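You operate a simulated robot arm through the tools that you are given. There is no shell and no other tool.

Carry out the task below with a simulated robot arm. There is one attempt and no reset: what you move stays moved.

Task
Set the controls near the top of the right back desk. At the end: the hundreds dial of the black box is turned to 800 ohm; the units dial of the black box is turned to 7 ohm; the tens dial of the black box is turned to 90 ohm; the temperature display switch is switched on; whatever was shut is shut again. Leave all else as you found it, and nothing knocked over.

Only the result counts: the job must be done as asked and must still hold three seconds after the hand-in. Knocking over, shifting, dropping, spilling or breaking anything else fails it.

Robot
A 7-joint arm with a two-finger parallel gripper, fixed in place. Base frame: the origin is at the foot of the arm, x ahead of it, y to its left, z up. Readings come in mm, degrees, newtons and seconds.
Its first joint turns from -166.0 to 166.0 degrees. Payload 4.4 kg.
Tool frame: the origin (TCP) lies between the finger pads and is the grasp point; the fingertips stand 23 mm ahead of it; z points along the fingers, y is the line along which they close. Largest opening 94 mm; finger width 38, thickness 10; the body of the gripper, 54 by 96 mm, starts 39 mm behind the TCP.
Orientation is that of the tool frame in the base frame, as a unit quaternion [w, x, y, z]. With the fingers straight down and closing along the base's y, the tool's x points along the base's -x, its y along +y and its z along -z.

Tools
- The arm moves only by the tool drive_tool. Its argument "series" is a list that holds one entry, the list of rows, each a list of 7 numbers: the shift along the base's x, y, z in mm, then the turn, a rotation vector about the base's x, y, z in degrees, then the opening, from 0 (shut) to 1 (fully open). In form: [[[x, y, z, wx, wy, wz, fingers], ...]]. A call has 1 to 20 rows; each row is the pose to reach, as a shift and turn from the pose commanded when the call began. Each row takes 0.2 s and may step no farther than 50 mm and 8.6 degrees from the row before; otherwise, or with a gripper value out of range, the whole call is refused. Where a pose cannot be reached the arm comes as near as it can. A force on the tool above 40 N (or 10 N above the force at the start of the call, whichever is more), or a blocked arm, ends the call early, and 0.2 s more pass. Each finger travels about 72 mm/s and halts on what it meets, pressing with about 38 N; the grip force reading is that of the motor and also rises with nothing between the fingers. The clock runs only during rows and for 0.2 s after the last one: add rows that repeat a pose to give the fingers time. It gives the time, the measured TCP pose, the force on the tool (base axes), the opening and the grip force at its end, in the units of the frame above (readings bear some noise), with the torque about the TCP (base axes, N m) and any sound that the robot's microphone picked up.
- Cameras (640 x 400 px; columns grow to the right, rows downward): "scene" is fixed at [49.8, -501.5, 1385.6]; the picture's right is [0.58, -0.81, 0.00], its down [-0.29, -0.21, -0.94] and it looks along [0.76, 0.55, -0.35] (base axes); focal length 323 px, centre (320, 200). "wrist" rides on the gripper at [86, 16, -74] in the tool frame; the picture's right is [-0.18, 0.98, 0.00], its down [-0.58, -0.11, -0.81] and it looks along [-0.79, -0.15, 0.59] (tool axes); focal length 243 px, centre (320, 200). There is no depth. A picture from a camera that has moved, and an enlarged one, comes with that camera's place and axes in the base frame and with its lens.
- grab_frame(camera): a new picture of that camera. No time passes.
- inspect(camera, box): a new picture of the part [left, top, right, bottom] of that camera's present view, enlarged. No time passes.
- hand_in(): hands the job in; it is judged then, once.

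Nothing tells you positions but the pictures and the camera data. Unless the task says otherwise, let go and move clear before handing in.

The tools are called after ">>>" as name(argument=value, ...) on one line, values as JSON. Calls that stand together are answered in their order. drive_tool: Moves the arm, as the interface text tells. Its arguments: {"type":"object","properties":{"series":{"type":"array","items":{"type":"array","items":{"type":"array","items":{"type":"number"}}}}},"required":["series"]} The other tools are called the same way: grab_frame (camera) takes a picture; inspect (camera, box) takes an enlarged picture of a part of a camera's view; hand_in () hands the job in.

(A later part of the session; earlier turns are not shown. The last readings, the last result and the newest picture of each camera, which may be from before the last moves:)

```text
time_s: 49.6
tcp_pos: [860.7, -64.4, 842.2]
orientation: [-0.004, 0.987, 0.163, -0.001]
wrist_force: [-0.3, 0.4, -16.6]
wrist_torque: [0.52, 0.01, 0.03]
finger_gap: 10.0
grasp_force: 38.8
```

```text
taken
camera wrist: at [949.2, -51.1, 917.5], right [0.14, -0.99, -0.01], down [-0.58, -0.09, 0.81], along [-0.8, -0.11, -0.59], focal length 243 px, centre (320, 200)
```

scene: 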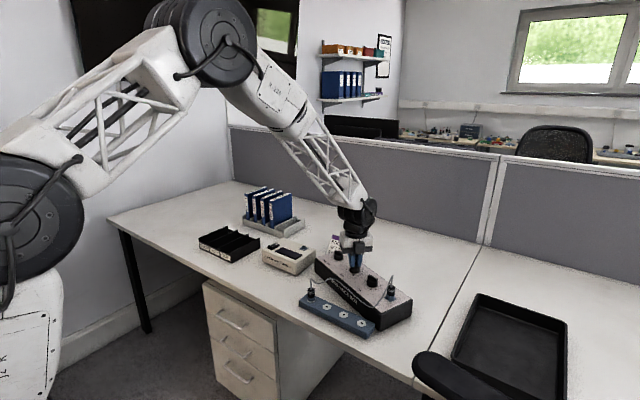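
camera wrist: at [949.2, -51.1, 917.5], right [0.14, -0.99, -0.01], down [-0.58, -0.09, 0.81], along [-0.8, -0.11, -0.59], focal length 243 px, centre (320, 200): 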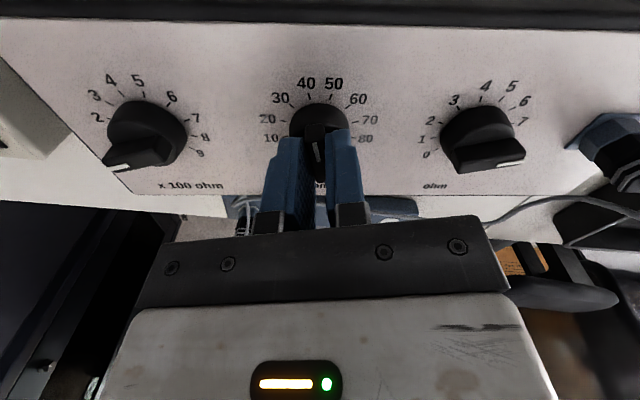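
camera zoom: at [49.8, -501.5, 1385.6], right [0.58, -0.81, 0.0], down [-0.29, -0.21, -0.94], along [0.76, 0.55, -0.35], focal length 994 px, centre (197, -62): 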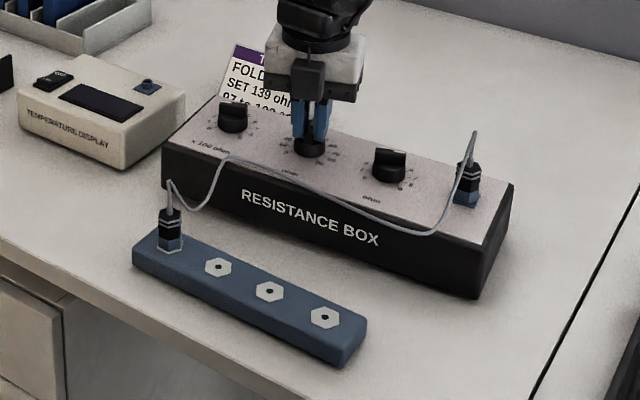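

The box is hanging from the knob a few mm up, yawed about +8°, which lets me reposition it without friction. I'll rotate and shift it back towards home while it's lifted, then check.

>>> drive_tool(series=[[[-1.5, 1.0, 1, -0.1, 0, -2, 0], [-3, 2, 2, -0.2, -0.1, -4, 0], [-4.5, 3, 2, -0.3, -0.2, -6, 0], [-6, 4, 2, -0.4, -0.2, -8, 0], [-6, 4, 2, -0.4, -0.2, -8, 0]]])

>>> inspect(camera="scene", box=[310, 240, 422, 310])

>>> inspect(camera="wrist", box=[240, 60, 400, 200])

```text
time_s: 50.8
tcp_pos: [855.5, -60.3, 844.8]
orientation: [0.0, 0.996, 0.094, 0.001]
wrist_force: [-0.3, -0.4, -15.6]
wrist_torque: [0.48, -0.13, -0.03]
finger_gap: 9.7
grasp_force: 38.4
```

```text
5.71 times, centred on (366, 275) of scene
camera zoom: at [49.8, -501.5, 1385.6], right [0.58, -0.81, 0.0], down [-0.29, -0.21, -0.94], along [0.76, 0.55, -0.35], focal length 1846 px, centre (57, -229)
```

zoom: 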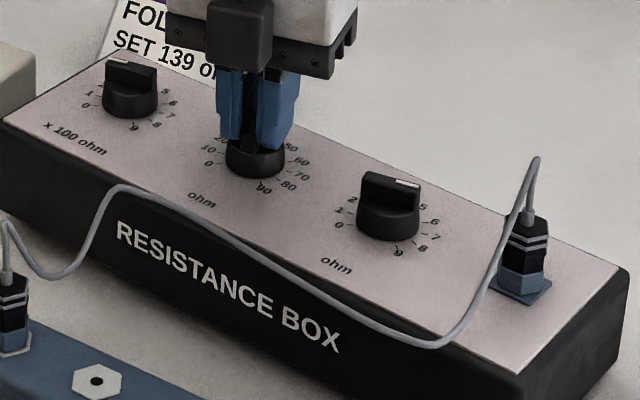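

```text
2.86 times, centred on (320, 130) of wrist
camera zoom: at [944.0, -58.5, 919.5], right [0.0, -1.0, 0.0], down [-0.59, 0.0, 0.81], along [-0.81, 0.0, -0.59], focal length 693 px, centre (320, 400)
```

zoom: 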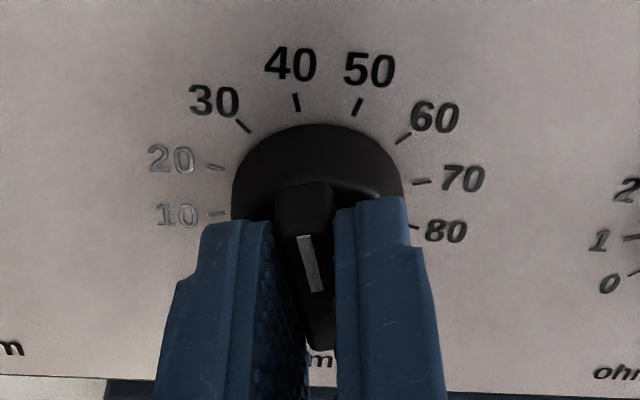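

>>> drive_tool(series=[[[0, 0, 0, 0, 0, 2.3, 0], [0, 0, -1, 0, 0, 2.3, 0], [0, 0, -2, 0, 0, 2.3, 0], [0, 0, -3, 0, 0, 2.3, 0], [0, 0, -4, 0, 0, 2.3, 0], [0, 0, -4, 0, 0, 2.3, 0]]])

>>> inspect(camera="scene", box=[366, 265, 398, 285])

>>> inspect(camera="scene", box=[318, 250, 350, 270])

>>> inspect(camera="scene", box=[310, 240, 422, 310])

```text
time_s: 52.2
tcp_pos: [854.8, -61.0, 841.8]
orientation: [0.0, 0.994, 0.113, 0.001]
wrist_force: [1.0, 0.1, -15.7]
wrist_torque: [0.46, -0.12, -0.03]
finger_gap: 10.1
grasp_force: 37.9
```

```text
16.00 times, centred on (382, 275) of scene
camera zoom: at [49.8, -501.5, 1385.6], right [0.58, -0.81, 0.0], down [-0.29, -0.21, -0.94], along [0.76, 0.55, -0.35], focal length 5168 px, centre (-672, -1000)
```

zoom: 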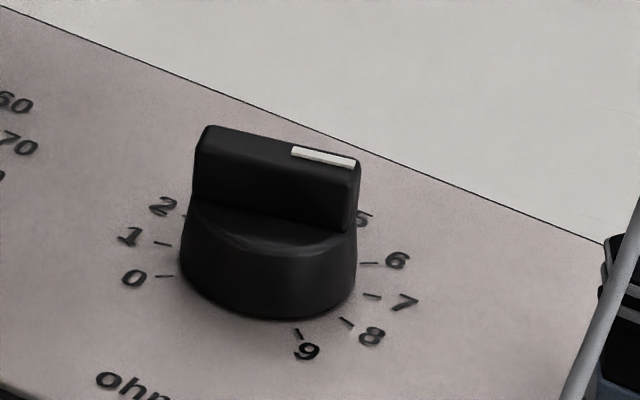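

```text
16.00 times, centred on (334, 260) of scene
camera zoom: at [49.8, -501.5, 1385.6], right [0.58, -0.81, 0.0], down [-0.29, -0.21, -0.94], along [0.76, 0.55, -0.35], focal length 5168 px, centre (96, -760)
```

zoom: 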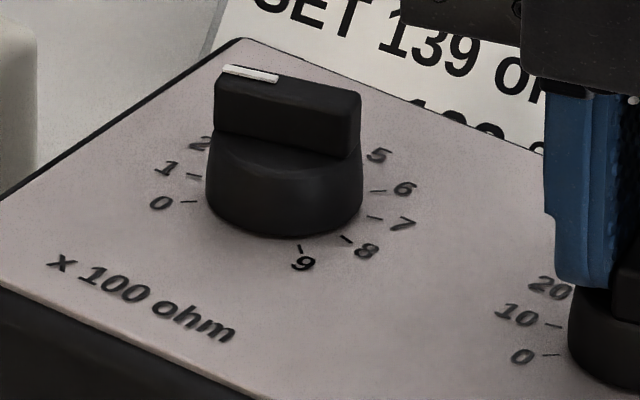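

```text
5.71 times, centred on (366, 275) of scene
camera zoom: at [49.8, -501.5, 1385.6], right [0.58, -0.81, 0.0], down [-0.29, -0.21, -0.94], along [0.76, 0.55, -0.35], focal length 1846 px, centre (57, -229)
```

zoom: 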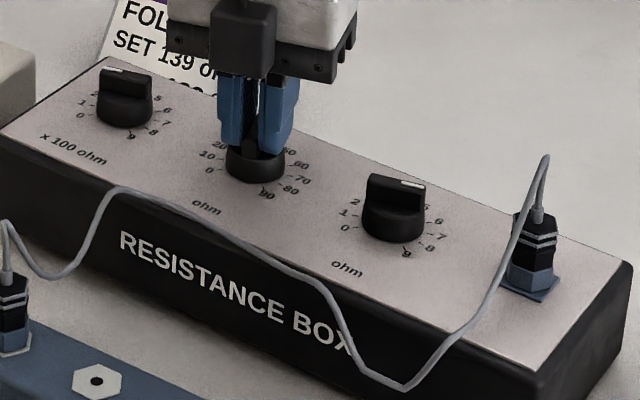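

The box still hangs with its hundreds end higher. I'll lower it gently until the weight is off.

>>> drive_tool(series=[[[0, 0, -0.7, 0, 0, 0, 0], [0, 0, -1.4, 0, 0, 0, 0], [0, 0, -2.1, 0, 0, 0, 0], [0, 0, -2.8, 0, 0, 0, 0], [0, 0, -3.5, 0, 0, 0, 0], [0, 0, -3.5, 0, 0, 0, 0]]])

>>> inspect(camera="scene", box=[366, 265, 398, 285])

>>> inspect(camera="scene", box=[318, 250, 350, 270])

```text
time_s: 53.6
tcp_pos: [855.9, -59.7, 837.2]
orientation: [-0.001, 0.994, 0.113, 0.002]
wrist_force: [0.3, 1.0, -12.4]
wrist_torque: [0.08, 0.05, 0.01]
finger_gap: 9.8
grasp_force: 37.8
```

```text
16.00 times, centred on (382, 275) of scene
camera zoom: at [49.8, -501.5, 1385.6], right [0.58, -0.81, 0.0], down [-0.29, -0.21, -0.94], along [0.76, 0.55, -0.35], focal length 5168 px, centre (-672, -1000)
```

zoom: 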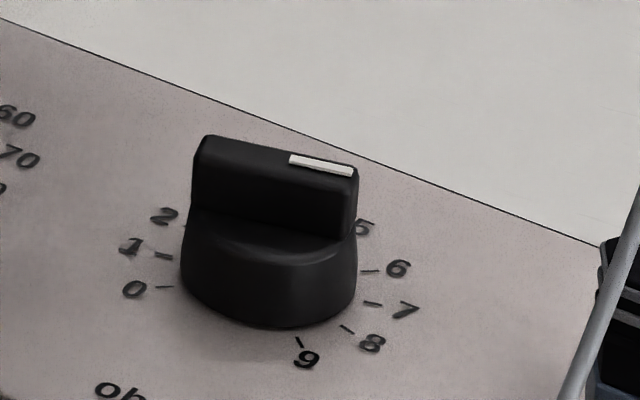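

```text
16.00 times, centred on (334, 260) of scene
camera zoom: at [49.8, -501.5, 1385.6], right [0.58, -0.81, 0.0], down [-0.29, -0.21, -0.94], along [0.76, 0.55, -0.35], focal length 5168 px, centre (96, -760)
```

zoom: 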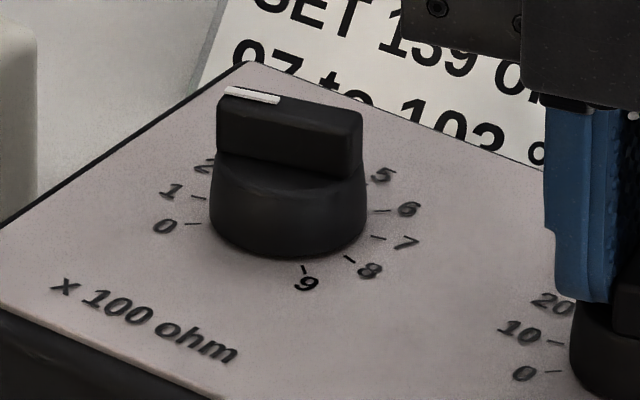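

>>> drive_tool(series=[[[-0.2, -0.3, 0.5, 0, 0, 0.9, 0], [-0.4, -0.6, 0.5, 0, 0, 1.7, 0], [-0.4, -0.6, -0.5, 0, 0, 1.7, 0], [-0.4, -0.6, -1.2, 0, 0, 1.7, 0], [-0.4, -0.6, -1.8, 0, 0, 1.7, 0], [-0.4, -0.6, -1.8, 0, 0, 1.7, 0]]])

>>> inspect(camera="scene", box=[366, 265, 398, 285])

>>> inspect(camera="scene", box=[318, 250, 350, 270])

>>> inspect(camera="wrist", box=[240, 60, 400, 200])

```text
time_s: 55.0
tcp_pos: [855.5, -59.3, 837.0]
orientation: [0.0, 0.992, 0.128, 0.003]
wrist_force: [-0.4, 1.4, 4.4]
wrist_torque: [-0.34, 1.23, -0.05]
finger_gap: 9.6
grasp_force: 37.9
```

```text
16.00 times, centred on (382, 275) of scene
camera zoom: at [49.8, -501.5, 1385.6], right [0.58, -0.81, 0.0], down [-0.29, -0.21, -0.94], along [0.76, 0.55, -0.35], focal length 5168 px, centre (-672, -1000)
```

zoom: 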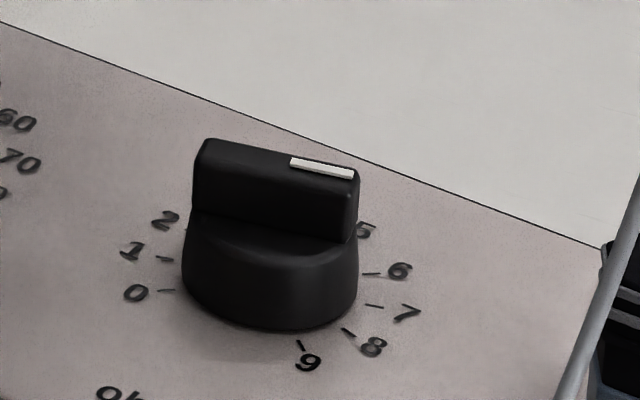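

```text
16.00 times, centred on (334, 260) of scene
camera zoom: at [49.8, -501.5, 1385.6], right [0.58, -0.81, 0.0], down [-0.29, -0.21, -0.94], along [0.76, 0.55, -0.35], focal length 5168 px, centre (96, -760)
```

zoom: 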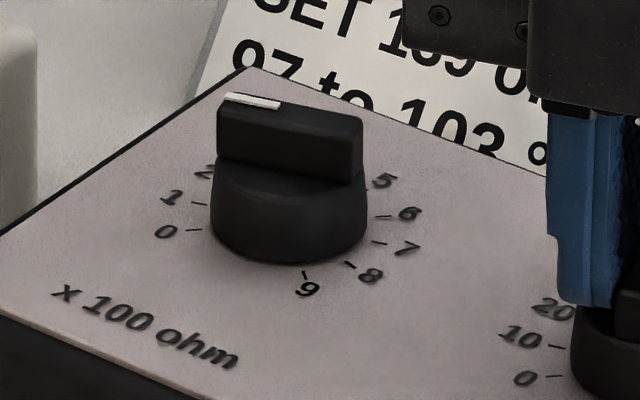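

```text
2.86 times, centred on (320, 130) of wrist
camera zoom: at [943.4, -53.1, 912.3], right [0.07, -1.0, 0.0], down [-0.59, -0.04, 0.8], along [-0.8, -0.06, -0.59], focal length 693 px, centre (320, 400)
```

zoom: 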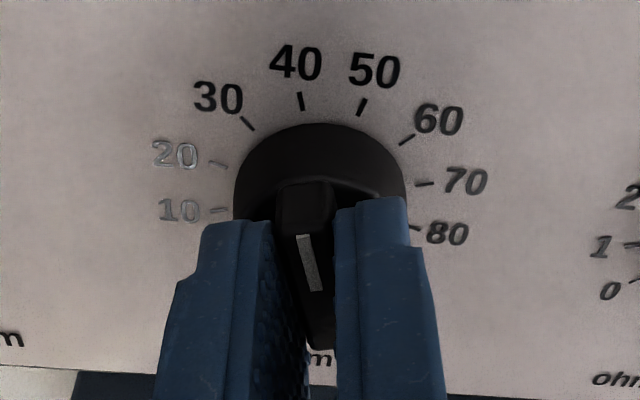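

The box is resting again with only about -2° of yaw, which I'll fix at the end, and the tens dial is at 40. I'll release, lift and turn back +180° in two calls for a fresh grip.

>>> drive_tool(series=[[[0, 0, 0, 0, 0, 0, 0.2], [0, 0, 0, 0, 0, 0, 0.4], [0, 0, 0, 0, 0, 0, 0.4], [0, 0, 20, 0, 0, 0, 0.4], [0, 0, 60, 0, 0, 0, 0.4], [0, 0, 60, 0, 0, 8.2, 0.4], [0, 0, 60, 0, 0, 16.4, 0.4], [0, 0, 60, 0, 0, 24.6, 0.4], [0, 0, 60, 0, 0, 32.8, 0.4], [0, 0, 60, 0, 0, 41, 0.4], [0, 0, 60, 0, 0, 49.2, 0.4], [0, 0, 60, 0, 0, 57.4, 0.4], [0, 0, 60, 0, 0, 65.6, 0.4], [0, 0, 60, 0, 0, 73.8, 0.4], [0, 0, 60, 0, 0, 82, 0.4], [0, 0, 60, 0, 0, 90, 0.4]]])

>>> drive_tool(series=[[[0, 0, 0, 0, 0, 8.2, 0.4], [0, 0, 0, 0, 0, 16.4, 0.4], [0, 0, 0, 0, 0, 24.6, 0.4], [0, 0, 0, 0, 0, 32.8, 0.4], [0, 0, 0, 0, 0, 41, 0.4], [0, 0, 0, 0, 0, 49.2, 0.4], [0, 0, 0, 0, 0, 57.4, 0.4], [0, 0, 0, 0, 0, 65.6, 0.4], [0, 0, 0, 0, 0, 73.8, 0.4], [0, 0, 0, 0, 0, 82, 0.4], [0, 0, 0, 0, 0, 88, 0.4], [0, 0, -30, 0, 0, 88, 0.4], [0, 0, -47, 0, 0, 88, 0.4], [0, 0, -47, 0, 0, 88, 0.4]]])

>>> inspect(camera="wrist", box=[264, 80, 376, 180])

>>> inspect(camera="scene", box=[366, 265, 398, 285])

>>> inspect(camera="scene", box=[318, 250, 350, 270])

```text
time_s: 58.4
tcp_pos: [855.3, -58.9, 895.0]
orientation: [-0.001, 0.61, 0.792, 0.001]
wrist_force: [-0.3, 0.7, 0.2]
wrist_torque: [0.02, -0.05, -0.01]
finger_gap: 37.7
grasp_force: 0.1
```

```text
time_s: 61.4
tcp_pos: [855.0, -61.0, 846.8]
orientation: [-0.002, -0.111, 0.994, 0.0]
wrist_force: [0.8, 0.0, -0.3]
wrist_torque: [-0.01, -0.02, -0.01]
finger_gap: 37.8
grasp_force: 0.0
```

```text
4.00 times, centred on (320, 130) of wrist
camera zoom: at [768.0, -63.0, 922.5], right [-0.04, 1.0, 0.0], down [0.59, 0.02, 0.8], along [0.8, 0.03, -0.59], focal length 970 px, centre (320, 480)
```

zoom: 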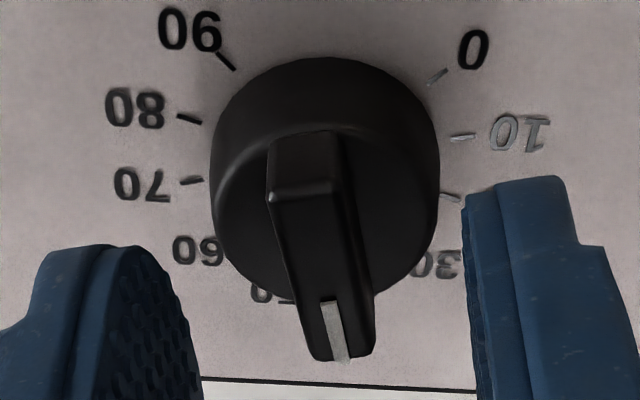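

```text
16.00 times, centred on (382, 275) of scene
camera zoom: at [49.8, -501.5, 1385.6], right [0.58, -0.81, 0.0], down [-0.29, -0.21, -0.94], along [0.76, 0.55, -0.35], focal length 5168 px, centre (-672, -1000)
```

zoom: 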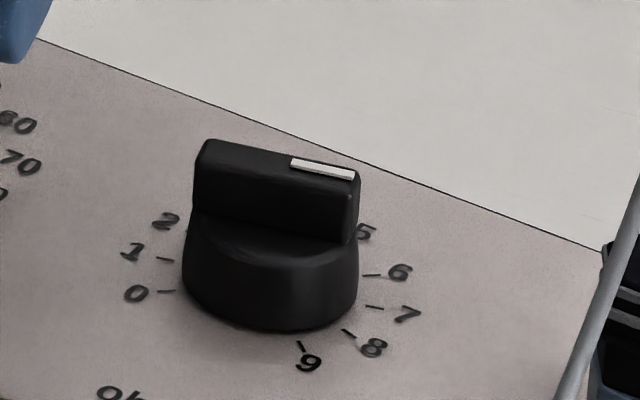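

```text
16.00 times, centred on (334, 260) of scene
camera zoom: at [49.8, -501.5, 1385.6], right [0.58, -0.81, 0.0], down [-0.29, -0.21, -0.94], along [0.76, 0.55, -0.35], focal length 5168 px, centre (96, -760)
```

zoom: 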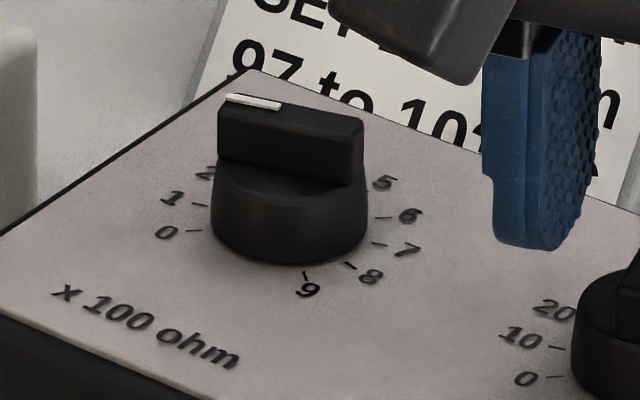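

The fresh alignment looks good, with the bar centred between the fingers. I'll descend 9 mm and close.

>>> drive_tool(series=[[[0, 0.4, -4, 0, 0, 0, 0.4], [0, 0.4, -9, 0, 0, 0, 0.4], [0, 0.4, -9, 0, 0, 0, 0.2], [0, 0.4, -9, 0, 0, 0, 0.1], [0, 0.4, -9, 0, 0, 0, 0], [0, 0.4, -9, 0, 0, 0, 0]]])

>>> inspect(camera="wrist", box=[240, 60, 400, 200])

>>> inspect(camera="scene", box=[366, 265, 398, 285])

```text
time_s: 62.8
tcp_pos: [854.8, -61.3, 839.7]
orientation: [0.0, -0.111, 0.994, 0.0]
wrist_force: [3.4, 2.1, 0.7]
wrist_torque: [0.11, -0.34, -0.01]
finger_gap: 10.0
grasp_force: 37.9
```

```text
2.86 times, centred on (320, 130) of wrist
camera zoom: at [767.8, -62.5, 914.4], right [-0.04, 1.0, 0.0], down [0.59, 0.02, 0.8], along [0.8, 0.03, -0.59], focal length 693 px, centre (320, 400)
```

zoom: 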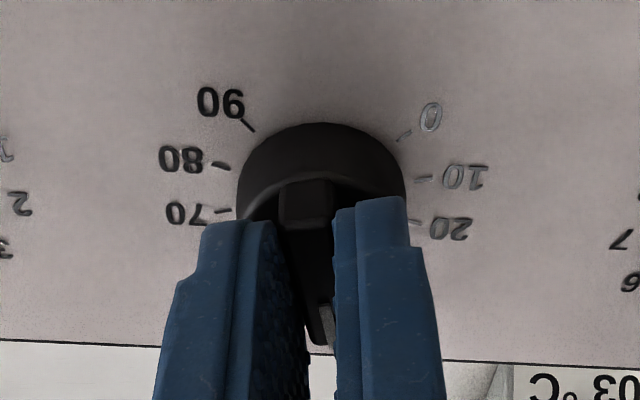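

```text
16.00 times, centred on (382, 275) of scene
camera zoom: at [49.8, -501.5, 1385.6], right [0.58, -0.81, 0.0], down [-0.29, -0.21, -0.94], along [0.76, 0.55, -0.35], focal length 5168 px, centre (-672, -1000)
```

zoom: 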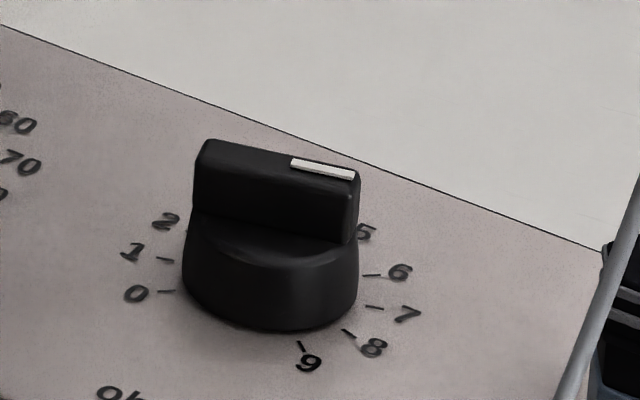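

The grip is clean, with about 4 N of force and the box unmoved. I'll press down to about 30 N.

>>> drive_tool(series=[[[0, 0, -1, 0, 0, 0, 0], [0, 0, -2, 0, 0, 0, 0], [0, 0, -2.8, 0, 0, 0, 0], [0, 0, -2.8, 0, 0, 0, 0]]])

```text
time_s: 63.8
tcp_pos: [856.0, -59.5, 837.2]
orientation: [0.0, -0.111, 0.994, -0.001]
wrist_force: [-9.3, 11.2, 32.4]
wrist_torque: [0.25, 0.13, 0.04]
finger_gap: 9.9
grasp_force: 37.5
```

>>> drive_tool(series=[[[-0.3, 0.4, 0, 0, 0, 0, 0], [-0.3, 0.4, 0, 0, 0, -5, 0], [-0.3, 0.4, 0, 0, 0, -10, 0], [-0.3, 0.4, 0, 0, 0, -15, 0], [-0.3, 0.4, 0, 0, 0, -20, 0], [-0.3, 0.4, 0, 0, 0, -25, 0], [-0.3, 0.4, 0, 0, 0, -30, 0]]])

>>> inspect(camera="wrist", box=[240, 60, 400, 200])

>>> inspect(camera="scene", box=[366, 265, 398, 285])

```text
time_s: 65.4
tcp_pos: [855.4, -59.2, 836.0]
orientation: [-0.001, 0.151, 0.988, 0.0]
wrist_force: [6.6, -18.1, 26.6]
wrist_torque: [-0.58, -0.77, -0.01]
finger_gap: 9.8
grasp_force: 38.0
```

```text
2.86 times, centred on (320, 130) of wrist
camera zoom: at [777.9, -17.0, 912.4], right [0.47, 0.88, 0.0], down [0.52, -0.28, 0.8], along [0.71, -0.38, -0.59], focal length 693 px, centre (320, 400)
```

zoom: 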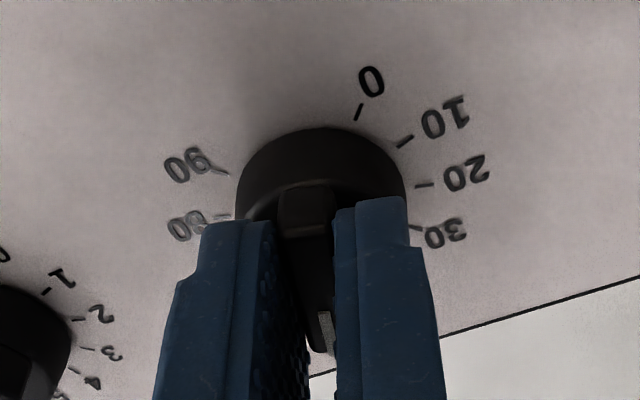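

```text
16.00 times, centred on (382, 275) of scene
camera zoom: at [49.8, -501.5, 1385.6], right [0.58, -0.81, 0.0], down [-0.29, -0.21, -0.94], along [0.76, 0.55, -0.35], focal length 5168 px, centre (-672, -1000)
```

zoom: 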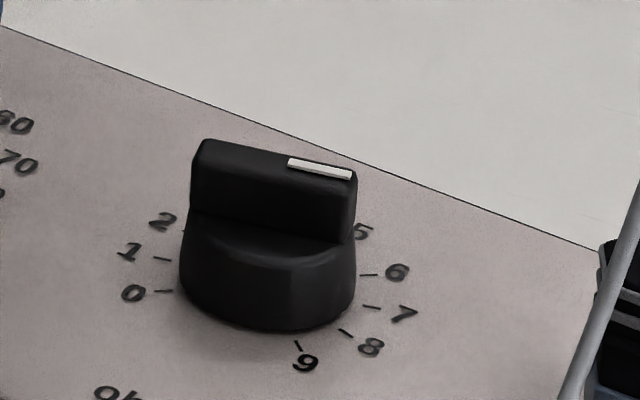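

The dial is at 50 with the box steady. I'll ease the side force and continue to 60.

>>> drive_tool(series=[[[0.2, -0.6, 0, 0, 0, 0, 0], [0.2, -0.6, 0, 0, 0, -5, 0], [0.2, -0.6, 0, 0, 0, -10, 0], [0.2, -0.6, 0, 0, 0, -15, 0], [0.2, -0.6, 0, 0, 0, -20, 0], [0.2, -0.6, 0, 0, 0, -25, 0], [0.2, -0.6, 0, 0, 0, -30, 0]]])

>>> inspect(camera="wrist", box=[240, 60, 400, 200])

>>> inspect(camera="scene", box=[366, 265, 398, 285])

```text
time_s: 67.0
tcp_pos: [854.3, -59.4, 835.8]
orientation: [-0.002, 0.402, 0.916, 0.001]
wrist_force: [2.3, 17.4, 21.1]
wrist_torque: [0.5, 0.12, 0.08]
finger_gap: 9.6
grasp_force: 38.1
```

```text
2.86 times, centred on (320, 130) of wrist
camera zoom: at [809.1, 15.5, 912.1], right [0.85, 0.53, 0.0], down [0.32, -0.5, 0.8], along [0.43, -0.68, -0.59], focal length 693 px, centre (320, 400)
```

zoom: 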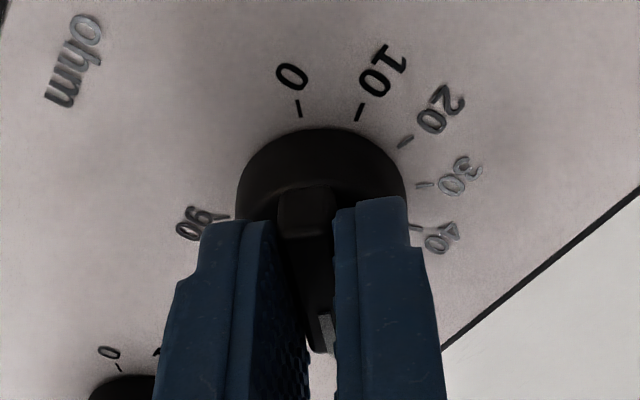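

```text
16.00 times, centred on (382, 275) of scene
camera zoom: at [49.8, -501.5, 1385.6], right [0.58, -0.81, 0.0], down [-0.29, -0.21, -0.94], along [0.76, 0.55, -0.35], focal length 5168 px, centre (-672, -1000)
```

zoom: 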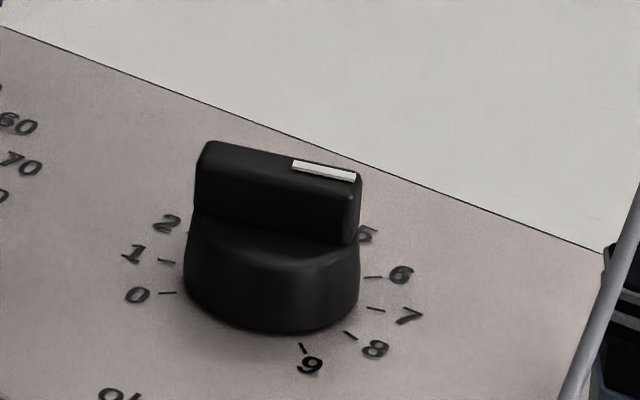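

>>> drive_tool(series=[[[0.1, 0.5, -0.4, 0, 0, 0, 0], [0.1, 0.5, -0.6, 0, 0, -5, 0], [0.1, 0.5, -0.6, 0, 0, -10, 0], [0.1, 0.5, -0.6, 0, 0, -15, 0], [0.1, 0.5, -0.6, 0, 0, -20, 0], [0.1, 0.5, -0.6, 0, 0, -25, 0], [0.1, 0.5, -0.6, 0, 0, -30, 0]]])

>>> inspect(camera="wrist", box=[240, 60, 400, 200])

>>> inspect(camera="scene", box=[366, 265, 398, 285])

```text
time_s: 68.6
tcp_pos: [856.1, -60.4, 837.4]
orientation: [-0.001, 0.625, 0.781, 0.001]
wrist_force: [-4.2, 2.7, 22.3]
wrist_torque: [0.62, 0.18, 0.0]
finger_gap: 9.9
grasp_force: 38.0
```

```text
2.86 times, centred on (320, 130) of wrist
camera zoom: at [852.5, 28.5, 912.0], right [1.0, 0.04, 0.0], down [0.02, -0.59, 0.8], along [0.03, -0.8, -0.59], focal length 693 px, centre (320, 400)
```

zoom: 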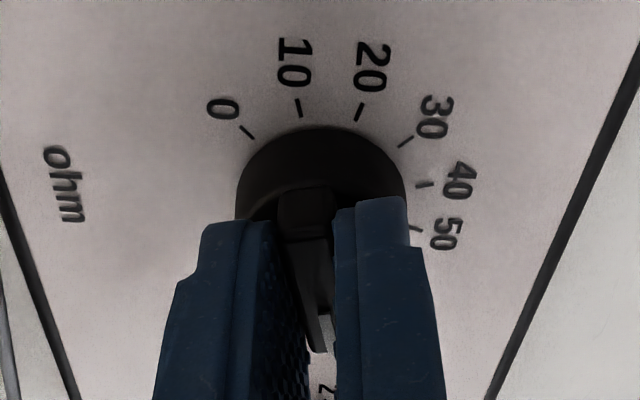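

```text
16.00 times, centred on (382, 275) of scene
camera zoom: at [49.8, -501.5, 1385.6], right [0.58, -0.81, 0.0], down [-0.29, -0.21, -0.94], along [0.76, 0.55, -0.35], focal length 5168 px, centre (-672, -1000)
```

zoom: 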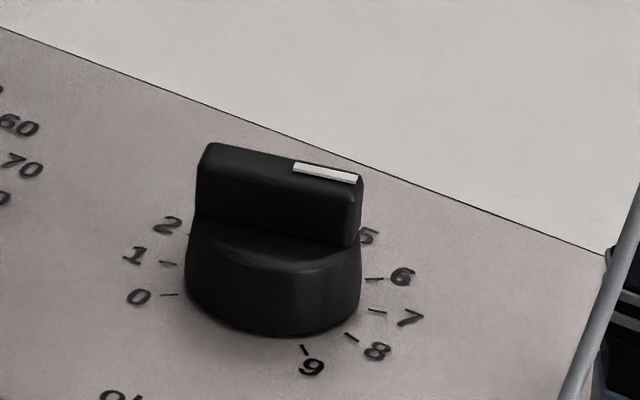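

The dial is at 70 and the box is steady. I'll continue to 80.

>>> drive_tool(series=[[[0, 0, -0.3, 0, 0, -5, 0], [0, 0, -0.3, 0, 0, -10, 0], [0, 0, -0.3, 0, 0, -15, 0], [0, 0, -0.3, 0, 0, -20, 0], [0, 0, -0.3, 0, 0, -25, 0], [0, 0, -0.3, 0, 0, -30, 0]]])

>>> inspect(camera="wrist", box=[240, 60, 400, 200])

>>> inspect(camera="scene", box=[366, 265, 398, 285])

```text
time_s: 70.0
tcp_pos: [854.8, -60.4, 835.6]
orientation: [0.0, 0.806, 0.592, 0.002]
wrist_force: [12.9, -11.6, 27.1]
wrist_torque: [-0.54, -0.11, 0.02]
finger_gap: 9.7
grasp_force: 37.6
```

```text
2.86 times, centred on (320, 130) of wrist
camera zoom: at [897.1, 18.2, 912.0], right [0.88, -0.47, 0.0], down [-0.28, -0.52, 0.8], along [-0.38, -0.71, -0.59], focal length 693 px, centre (320, 400)
```

zoom: 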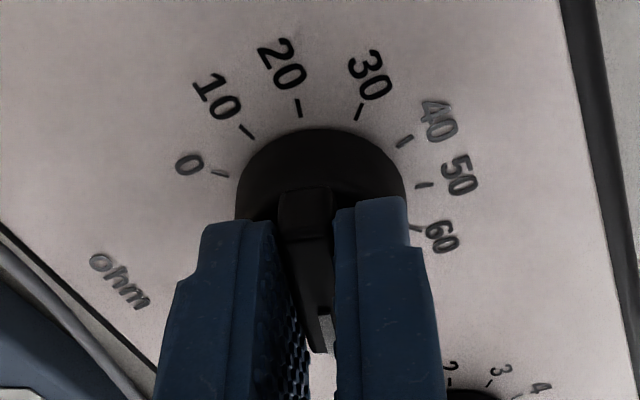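

```text
16.00 times, centred on (382, 275) of scene
camera zoom: at [49.8, -501.5, 1385.6], right [0.58, -0.81, 0.0], down [-0.29, -0.21, -0.94], along [0.76, 0.55, -0.35], focal length 5168 px, centre (-672, -1000)
```

zoom: 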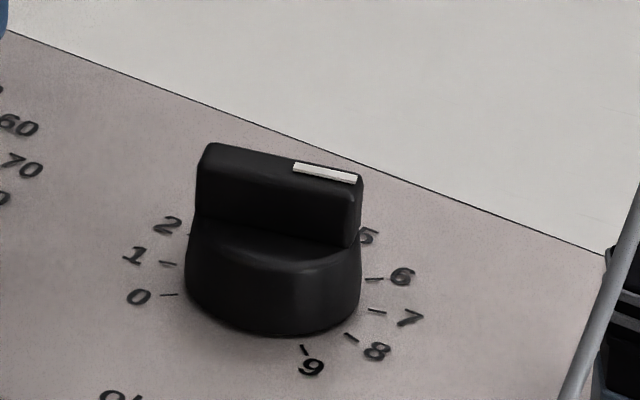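

The dial is at 80. One more step goes to 90, with the side force eased.

>>> drive_tool(series=[[[0.4, -0.4, 0, 0, 0, 0, 0], [0.4, -0.4, 0, 0, 0, -5, 0], [0.4, -0.4, 0, 0, 0, -10, 0], [0.4, -0.4, 0, 0, 0, -15, 0], [0.4, -0.4, 0, 0, 0, -20, 0], [0.4, -0.4, 0, 0, 0, -25, 0], [0.4, -0.4, 0, 0, 0, -29.5, 0]]])

>>> inspect(camera="wrist", box=[240, 60, 400, 200])

>>> inspect(camera="scene", box=[366, 265, 398, 285])

>>> inspect(camera="scene", box=[318, 250, 350, 270])

```text
time_s: 71.6
tcp_pos: [856.1, -60.8, 835.1]
orientation: [-0.001, 0.93, 0.369, 0.001]
wrist_force: [10.4, 1.5, 9.1]
wrist_torque: [-0.1, -0.1, -0.01]
finger_gap: 9.6
grasp_force: 37.9
```

```text
2.86 times, centred on (320, 130) of wrist
camera zoom: at [929.8, -12.0, 910.5], right [0.54, -0.84, 0.0], down [-0.5, -0.32, 0.81], along [-0.68, -0.43, -0.59], focal length 693 px, centre (320, 400)
```

zoom: 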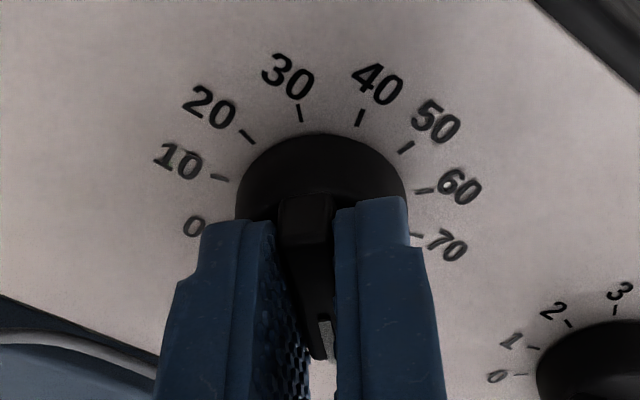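

```text
16.00 times, centred on (382, 275) of scene
camera zoom: at [49.8, -501.5, 1385.6], right [0.58, -0.81, 0.0], down [-0.29, -0.21, -0.94], along [0.76, 0.55, -0.35], focal length 5168 px, centre (-672, -1000)
```

zoom: 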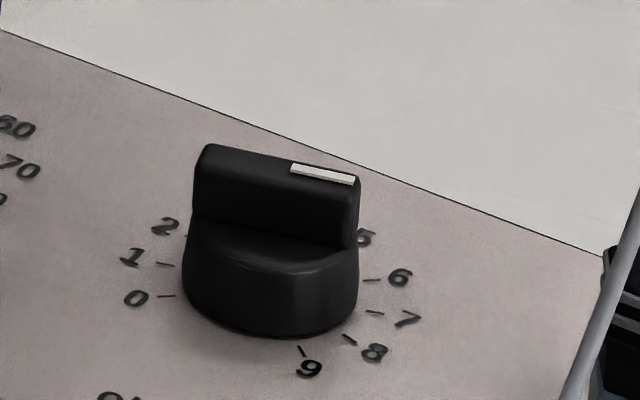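

```text
16.00 times, centred on (334, 260) of scene
camera zoom: at [49.8, -501.5, 1385.6], right [0.58, -0.81, 0.0], down [-0.29, -0.21, -0.94], along [0.76, 0.55, -0.35], focal length 5168 px, centre (96, -760)
```

zoom: 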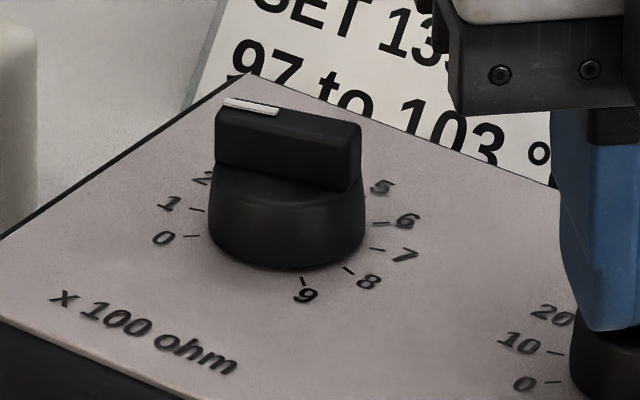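

The tens dial is at 90. The box is off by about (-2, -1) mm and -1.8°, so I'll lift it a couple of mm by the knob, correct it and set it down.

>>> drive_tool(series=[[[0, 0, 1.5, 0, 0, 0, 0], [0, 0, 3, 0, 0, 0, 0], [0, 0, 4.5, 0, 0, 0, 0], [0.5, 0.2, 5.5, 0, 0, 0.6, 0], [1.0, 0.5, 5.5, 0, 0, 1.2, 0], [1.9, 0.9, 5.5, 0, 0, 1.8, 0], [1.9, 0.9, 5.5, 0, 0, 1.8, 0]]])

>>> inspect(camera="scene", box=[366, 265, 398, 285])

>>> inspect(camera="scene", box=[318, 250, 350, 270])

>>> inspect(camera="wrist", box=[240, 60, 400, 200])

```text
time_s: 73.2
tcp_pos: [857.1, -59.0, 840.7]
orientation: [0.0, 0.924, 0.382, 0.001]
wrist_force: [0.9, 1.4, -15.8]
wrist_torque: [0.49, -0.11, 0.0]
finger_gap: 9.8
grasp_force: 37.7
```

```text
16.00 times, centred on (382, 275) of scene
camera zoom: at [49.8, -501.5, 1385.6], right [0.58, -0.81, 0.0], down [-0.29, -0.21, -0.94], along [0.76, 0.55, -0.35], focal length 5168 px, centre (-672, -1000)
```

zoom: 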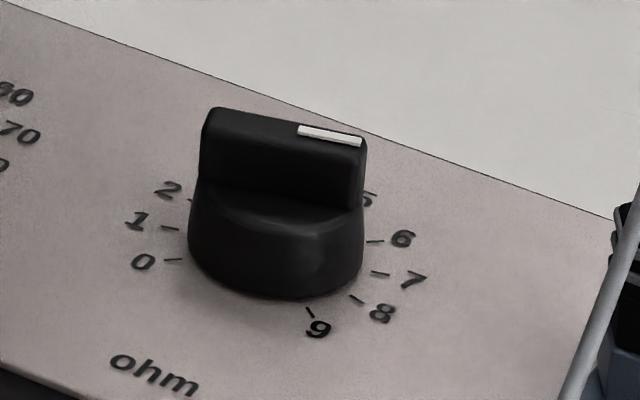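

```text
16.00 times, centred on (334, 260) of scene
camera zoom: at [49.8, -501.5, 1385.6], right [0.58, -0.81, 0.0], down [-0.29, -0.21, -0.94], along [0.76, 0.55, -0.35], focal length 5168 px, centre (96, -760)
```

zoom: 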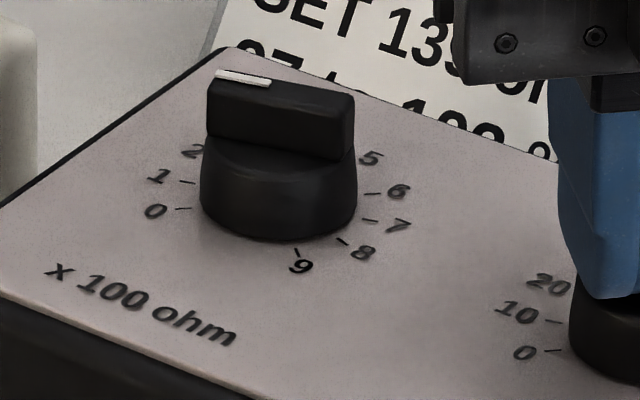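

```text
2.86 times, centred on (320, 130) of wrist
camera zoom: at [930.5, -8.0, 916.6], right [0.56, -0.83, 0.0], down [-0.49, -0.34, 0.81], along [-0.66, -0.45, -0.59], focal length 693 px, centre (320, 400)
```

zoom: 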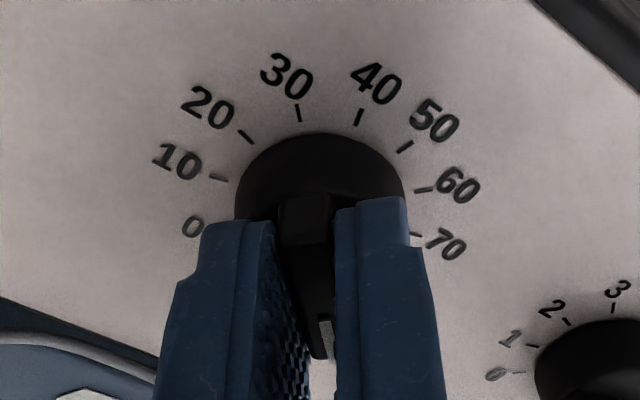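

Only a pure lift remains in the images, so x, y and yaw match home. I'll lower it straight down.

>>> drive_tool(series=[[[0, 0, -1, 0, 0, 0, 0], [0, 0, -2, 0, 0, 0, 0], [0, 0, -3, 0, 0, 0, 0], [0, 0, -4, 0, 0, 0, 0], [0, 0, -4.8, 0, 0, 0, 0], [0, 0, -5.5, 0, 0, 0, 0], [0, 0, -6.2, 0, 0, 0, 0], [0, 0, -6.2, 0, 0, 0, 0]]])

>>> inspect(camera="scene", box=[366, 265, 398, 285])

>>> inspect(camera="scene", box=[318, 250, 350, 270])

```text
time_s: 75.0
tcp_pos: [858.1, -58.7, 835.1]
orientation: [-0.001, 0.924, 0.383, 0.001]
wrist_force: [1.7, 4.0, -7.3]
wrist_torque: [-0.35, 0.27, -0.02]
finger_gap: 9.9
grasp_force: 38.2
```

```text
16.00 times, centred on (382, 275) of scene
camera zoom: at [49.8, -501.5, 1385.6], right [0.58, -0.81, 0.0], down [-0.29, -0.21, -0.94], along [0.76, 0.55, -0.35], focal length 5168 px, centre (-672, -1000)
```

zoom: 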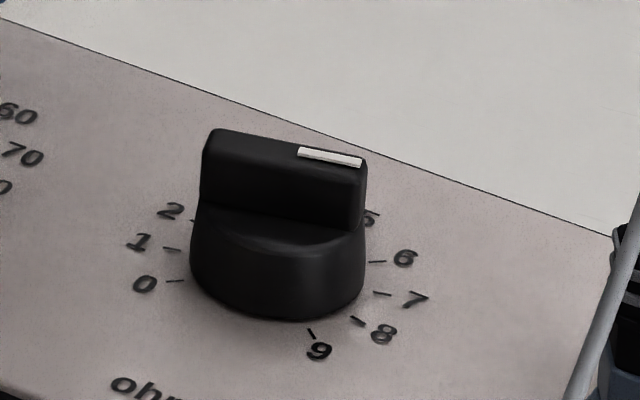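

```text
16.00 times, centred on (334, 260) of scene
camera zoom: at [49.8, -501.5, 1385.6], right [0.58, -0.81, 0.0], down [-0.29, -0.21, -0.94], along [0.76, 0.55, -0.35], focal length 5168 px, centre (96, -760)
```

zoom: 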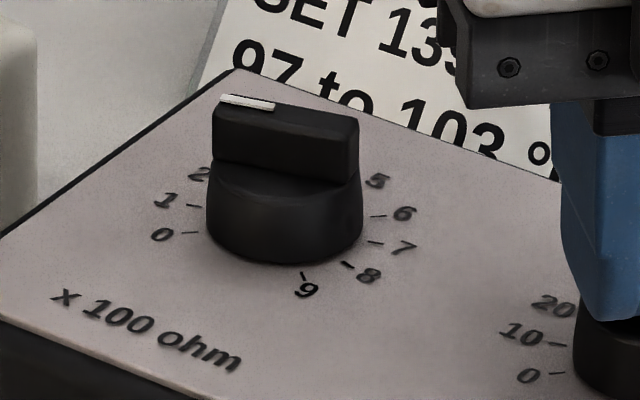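

>>> drive_tool(series=[[[-0.4, 0.1, 0, 0, 0, 0.2, 0], [-0.9, 0.2, -0.3, 0, 0, 0.4, 0], [-0.9, 0.2, -0.9, 0, 0, 0.4, 0], [-0.9, 0.2, -1.4, 0, 0, 0.4, 0], [-0.9, 0.2, -1.4, 0, 0, 0.4, 0], [-0.9, 0.2, -1.4, 0, 0, 0.4, 0.2], [-0.9, 0.2, -1.4, 0, 0, 0.4, 0.4], [-0.9, 0.2, -1.4, 0, 0, 0.4, 0.4], [-0.9, 0.2, 20, 0, 0, 0.4, 0.4], [-0.9, 0.2, 60, 0, 0, 0.4, 0.4], [-0.9, 0.2, 95, 0, 0, 0.4, 0.4]]])

>>> inspect(camera="scene", box=[366, 265, 398, 285])

>>> inspect(camera="scene", box=[318, 250, 350, 270])

>>> inspect(camera="scene", box=[310, 240, 422, 310])

>>> inspect(camera="wrist", box=[160, 0, 480, 140])

```text
time_s: 77.4
tcp_pos: [856.3, -57.9, 930.4]
orientation: [-0.002, 0.923, 0.385, 0.0]
wrist_force: [-0.2, 0.9, 0.3]
wrist_torque: [0.01, 0.03, -0.02]
finger_gap: 37.5
grasp_force: 0.0
```

```text
16.00 times, centred on (382, 275) of scene
camera zoom: at [49.8, -501.5, 1385.6], right [0.58, -0.81, 0.0], down [-0.29, -0.21, -0.94], along [0.76, 0.55, -0.35], focal length 5168 px, centre (-672, -1000)
```

zoom: 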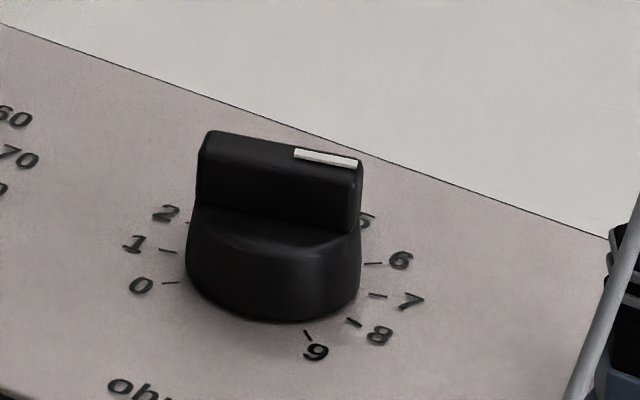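

```text
16.00 times, centred on (334, 260) of scene
camera zoom: at [49.8, -501.5, 1385.6], right [0.58, -0.81, 0.0], down [-0.29, -0.21, -0.94], along [0.76, 0.55, -0.35], focal length 5168 px, centre (96, -760)
```

zoom: 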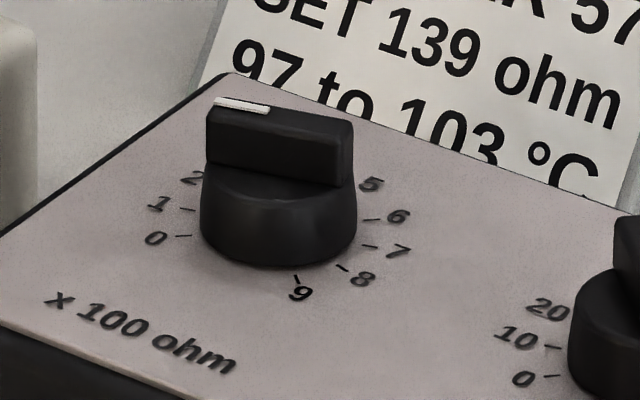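

```text
5.71 times, centred on (366, 275) of scene
camera zoom: at [49.8, -501.5, 1385.6], right [0.58, -0.81, 0.0], down [-0.29, -0.21, -0.94], along [0.76, 0.55, -0.35], focal length 1846 px, centre (57, -229)
```

zoom: 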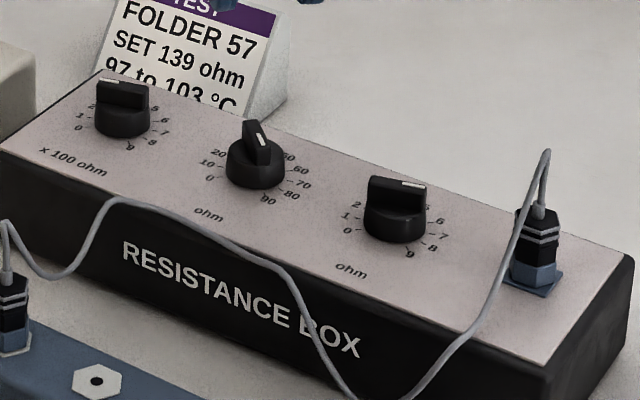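

```text
2.00 times, centred on (320, 70) of wrist
camera zoom: at [929.9, -7.7, 1005.3], right [0.57, -0.82, 0.0], down [-0.49, -0.34, 0.81], along [-0.66, -0.46, -0.59], focal length 485 px, centre (320, 460)
```

zoom: 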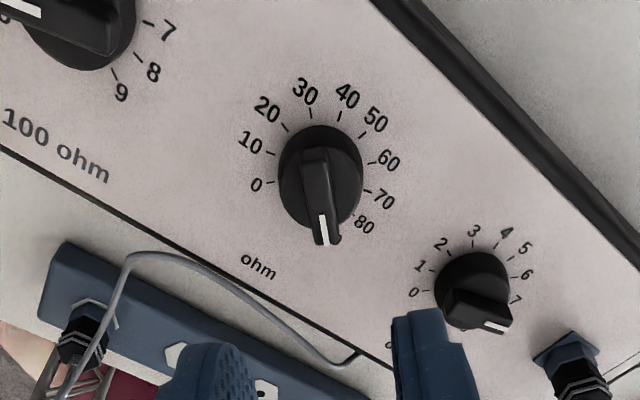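

The box is within 1 mm of its original place, with tens at 90 and units at 7. For the hundreds dial I'll move above it and turn the gripper to +105°, so one grip covers the whole -210° turn.

>>> drive_tool(series=[[[0, 22, 0, 0, 0, 8, 0.4], [0, 44, 0, 0, 0, 16, 0.4], [-0.5, 66, 0, 0, 0, 24, 0.4], [-1, 89, 0, 0, 0, 32, 0.4], [-1, 89, 0, 0, 0, 40, 0.4], [-1, 89, 0, 0, 0, 48, 0.4], [-1, 89, 0, 0, 0, 56, 0.4], [-1, 89, 0, 0, 0, 64, 0.4], [-1, 89, 0, 0, 0, 72, 0.4], [-1, 89, 0, 0, 0, 80, 0.4], [-1, 89, 0, 0, 0, 88, 0.4], [-1, 89, 0, 0, 0, 96, 0.4], [-1, 89, 0, 0, 0, 104, 0.4], [-1, 89, 0, 0, 0, 112, 0.4], [-1, 89, 0, 0, 0, 120, 0.4], [-1, 89, 0, 0, 0, 120, 0.4]]])

>>> drive_tool(series=[[[0, 0, 0, 0, 0, 8, 0.4], [0, 0, 0, 0, 0, 16, 0.4], [0, 0, 0, 0, 0, 24, 0.4], [0, 0, 0, 0, 0, 32, 0.4], [0, 0, 0, 0, 0, 40, 0.4], [0, 0, 0, 0, 0, 48, 0.4], [0, 0, 0, 0, 0, 56, 0.4], [0, 0, 0, 0, 0, 64, 0.4], [0, 0, 0, 0, 0, 72, 0.4], [0, 0, 0, 0, 0, 80, 0.4], [0, 0, 0, 0, 0, 88, 0.4], [0, 0, 0, 0, 0, 96, 0.4], [0, 0, 0, 0, 0, 104, 0.4], [0, 0, 0, 0, 0, 112, 0.4], [0, 0, 0, 0, 0, 120, 0.4], [0, 0, -30, 0, 0, 120, 0.4], [0, 0, -60, 0, 0, 120, 0.4], [0, 0, -60, 0, 0, 120, 0.4]]])

>>> inspect(camera="wrist", box=[240, 40, 400, 180])

>>> grab_frame(camera="scene")

```text
time_s: 80.8
tcp_pos: [855.7, 28.5, 930.6]
orientation: [0.0, 0.126, 0.992, 0.0]
wrist_force: [0.0, -0.3, 0.5]
wrist_torque: [0.03, 0.02, -0.01]
finger_gap: 37.7
grasp_force: 0.1
```

```text
time_s: 84.6
tcp_pos: [856.3, 30.7, 870.4]
orientation: [0.0, 0.796, -0.606, 0.002]
wrist_force: [-1.2, 0.6, 0.4]
wrist_torque: [0.01, -0.07, 0.0]
finger_gap: 38.1
grasp_force: 0.1
```

```text
2.86 times, centred on (320, 110) of wrist
camera zoom: at [863.9, -55.1, 944.8], right [-1.0, -0.08, 0.0], down [-0.05, 0.59, 0.8], along [-0.07, 0.8, -0.59], focal length 693 px, centre (320, 457)
```

zoom: 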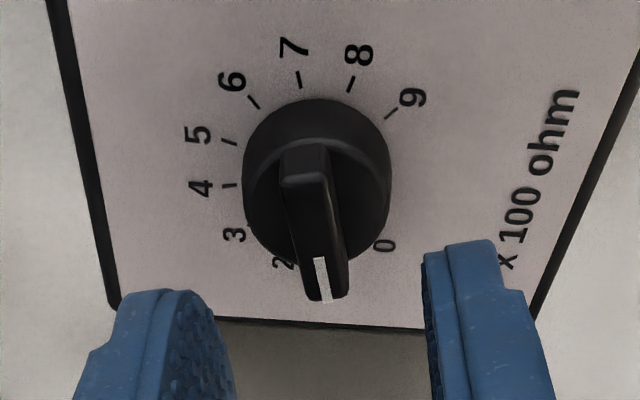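

```text
taken
```

scene: 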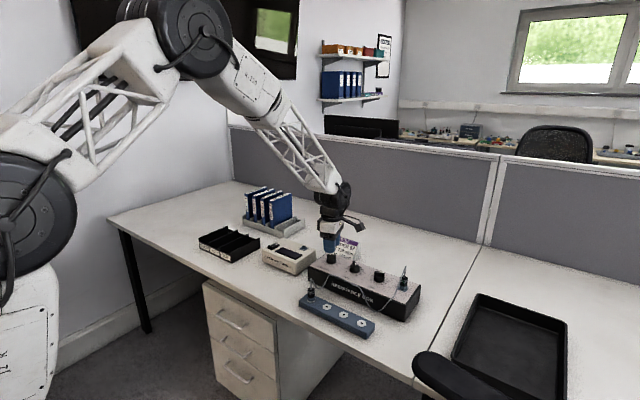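

>>> drive_tool(series=[[[0.4, 2.6, 0, 0, 0, 0, 0.4], [0.4, 2.6, -20, 0, 0, 0, 0.4], [0.4, 2.6, -20, 0, 0, 0, 0.4]]])

>>> inspect(camera="wrist", box=[264, 80, 376, 180])

```text
time_s: 85.4
tcp_pos: [857.2, 32.5, 849.6]
orientation: [0.001, 0.795, -0.606, 0.002]
wrist_force: [0.8, 0.5, -0.7]
wrist_torque: [-0.03, 0.01, -0.03]
finger_gap: 37.6
grasp_force: 0.0
```

```text
4.00 times, centred on (320, 130) of wrist
camera zoom: at [864.8, -54.0, 925.6], right [-1.0, -0.08, 0.0], down [-0.05, 0.59, 0.8], along [-0.07, 0.8, -0.59], focal length 970 px, centre (320, 480)
```

zoom: 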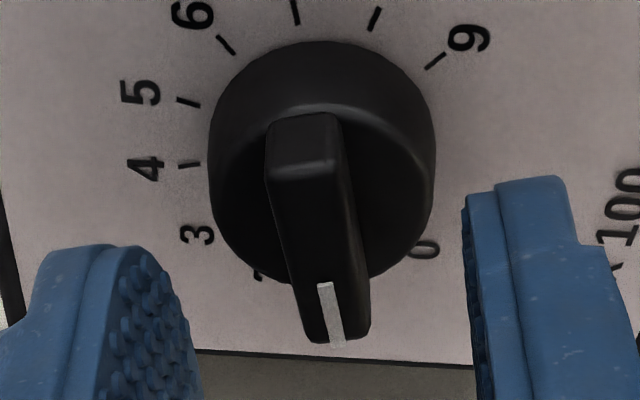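

This is well centred. I'll descend and close.

>>> drive_tool(series=[[[0, 0, -6, 0, 0, 0, 0.4], [0, 0, -12, 0, 0, 0, 0.4], [0, 0, -12, 0, 0, 0, 0.2], [0, 0, -12, 0, 0, 0, 0.1], [0, 0, -12, 0, 0, 0, 0], [0, 0, -12, 0, 0, 0, 0]]])

>>> inspect(camera="scene", box=[366, 265, 398, 285])

>>> inspect(camera="scene", box=[318, 250, 350, 270])

```text
time_s: 86.8
tcp_pos: [855.4, 31.8, 838.5]
orientation: [0.001, 0.795, -0.606, 0.002]
wrist_force: [-3.2, -1.7, 0.5]
wrist_torque: [-0.09, 0.03, -0.03]
finger_gap: 9.7
grasp_force: 38.0
```

```text
16.00 times, centred on (382, 275) of scene
camera zoom: at [49.8, -501.5, 1385.6], right [0.58, -0.81, 0.0], down [-0.29, -0.21, -0.94], along [0.76, 0.55, -0.35], focal length 5168 px, centre (-672, -1000)
```

zoom: 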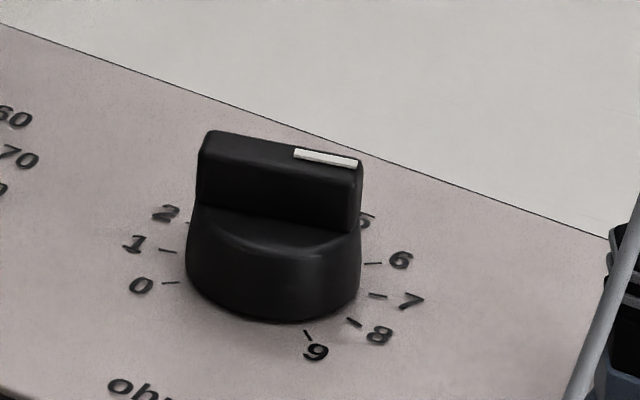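

```text
16.00 times, centred on (334, 260) of scene
camera zoom: at [49.8, -501.5, 1385.6], right [0.58, -0.81, 0.0], down [-0.29, -0.21, -0.94], along [0.76, 0.55, -0.35], focal length 5168 px, centre (96, -760)
```

zoom: 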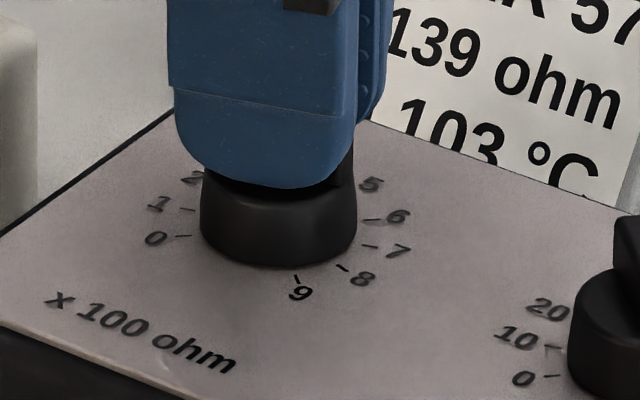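

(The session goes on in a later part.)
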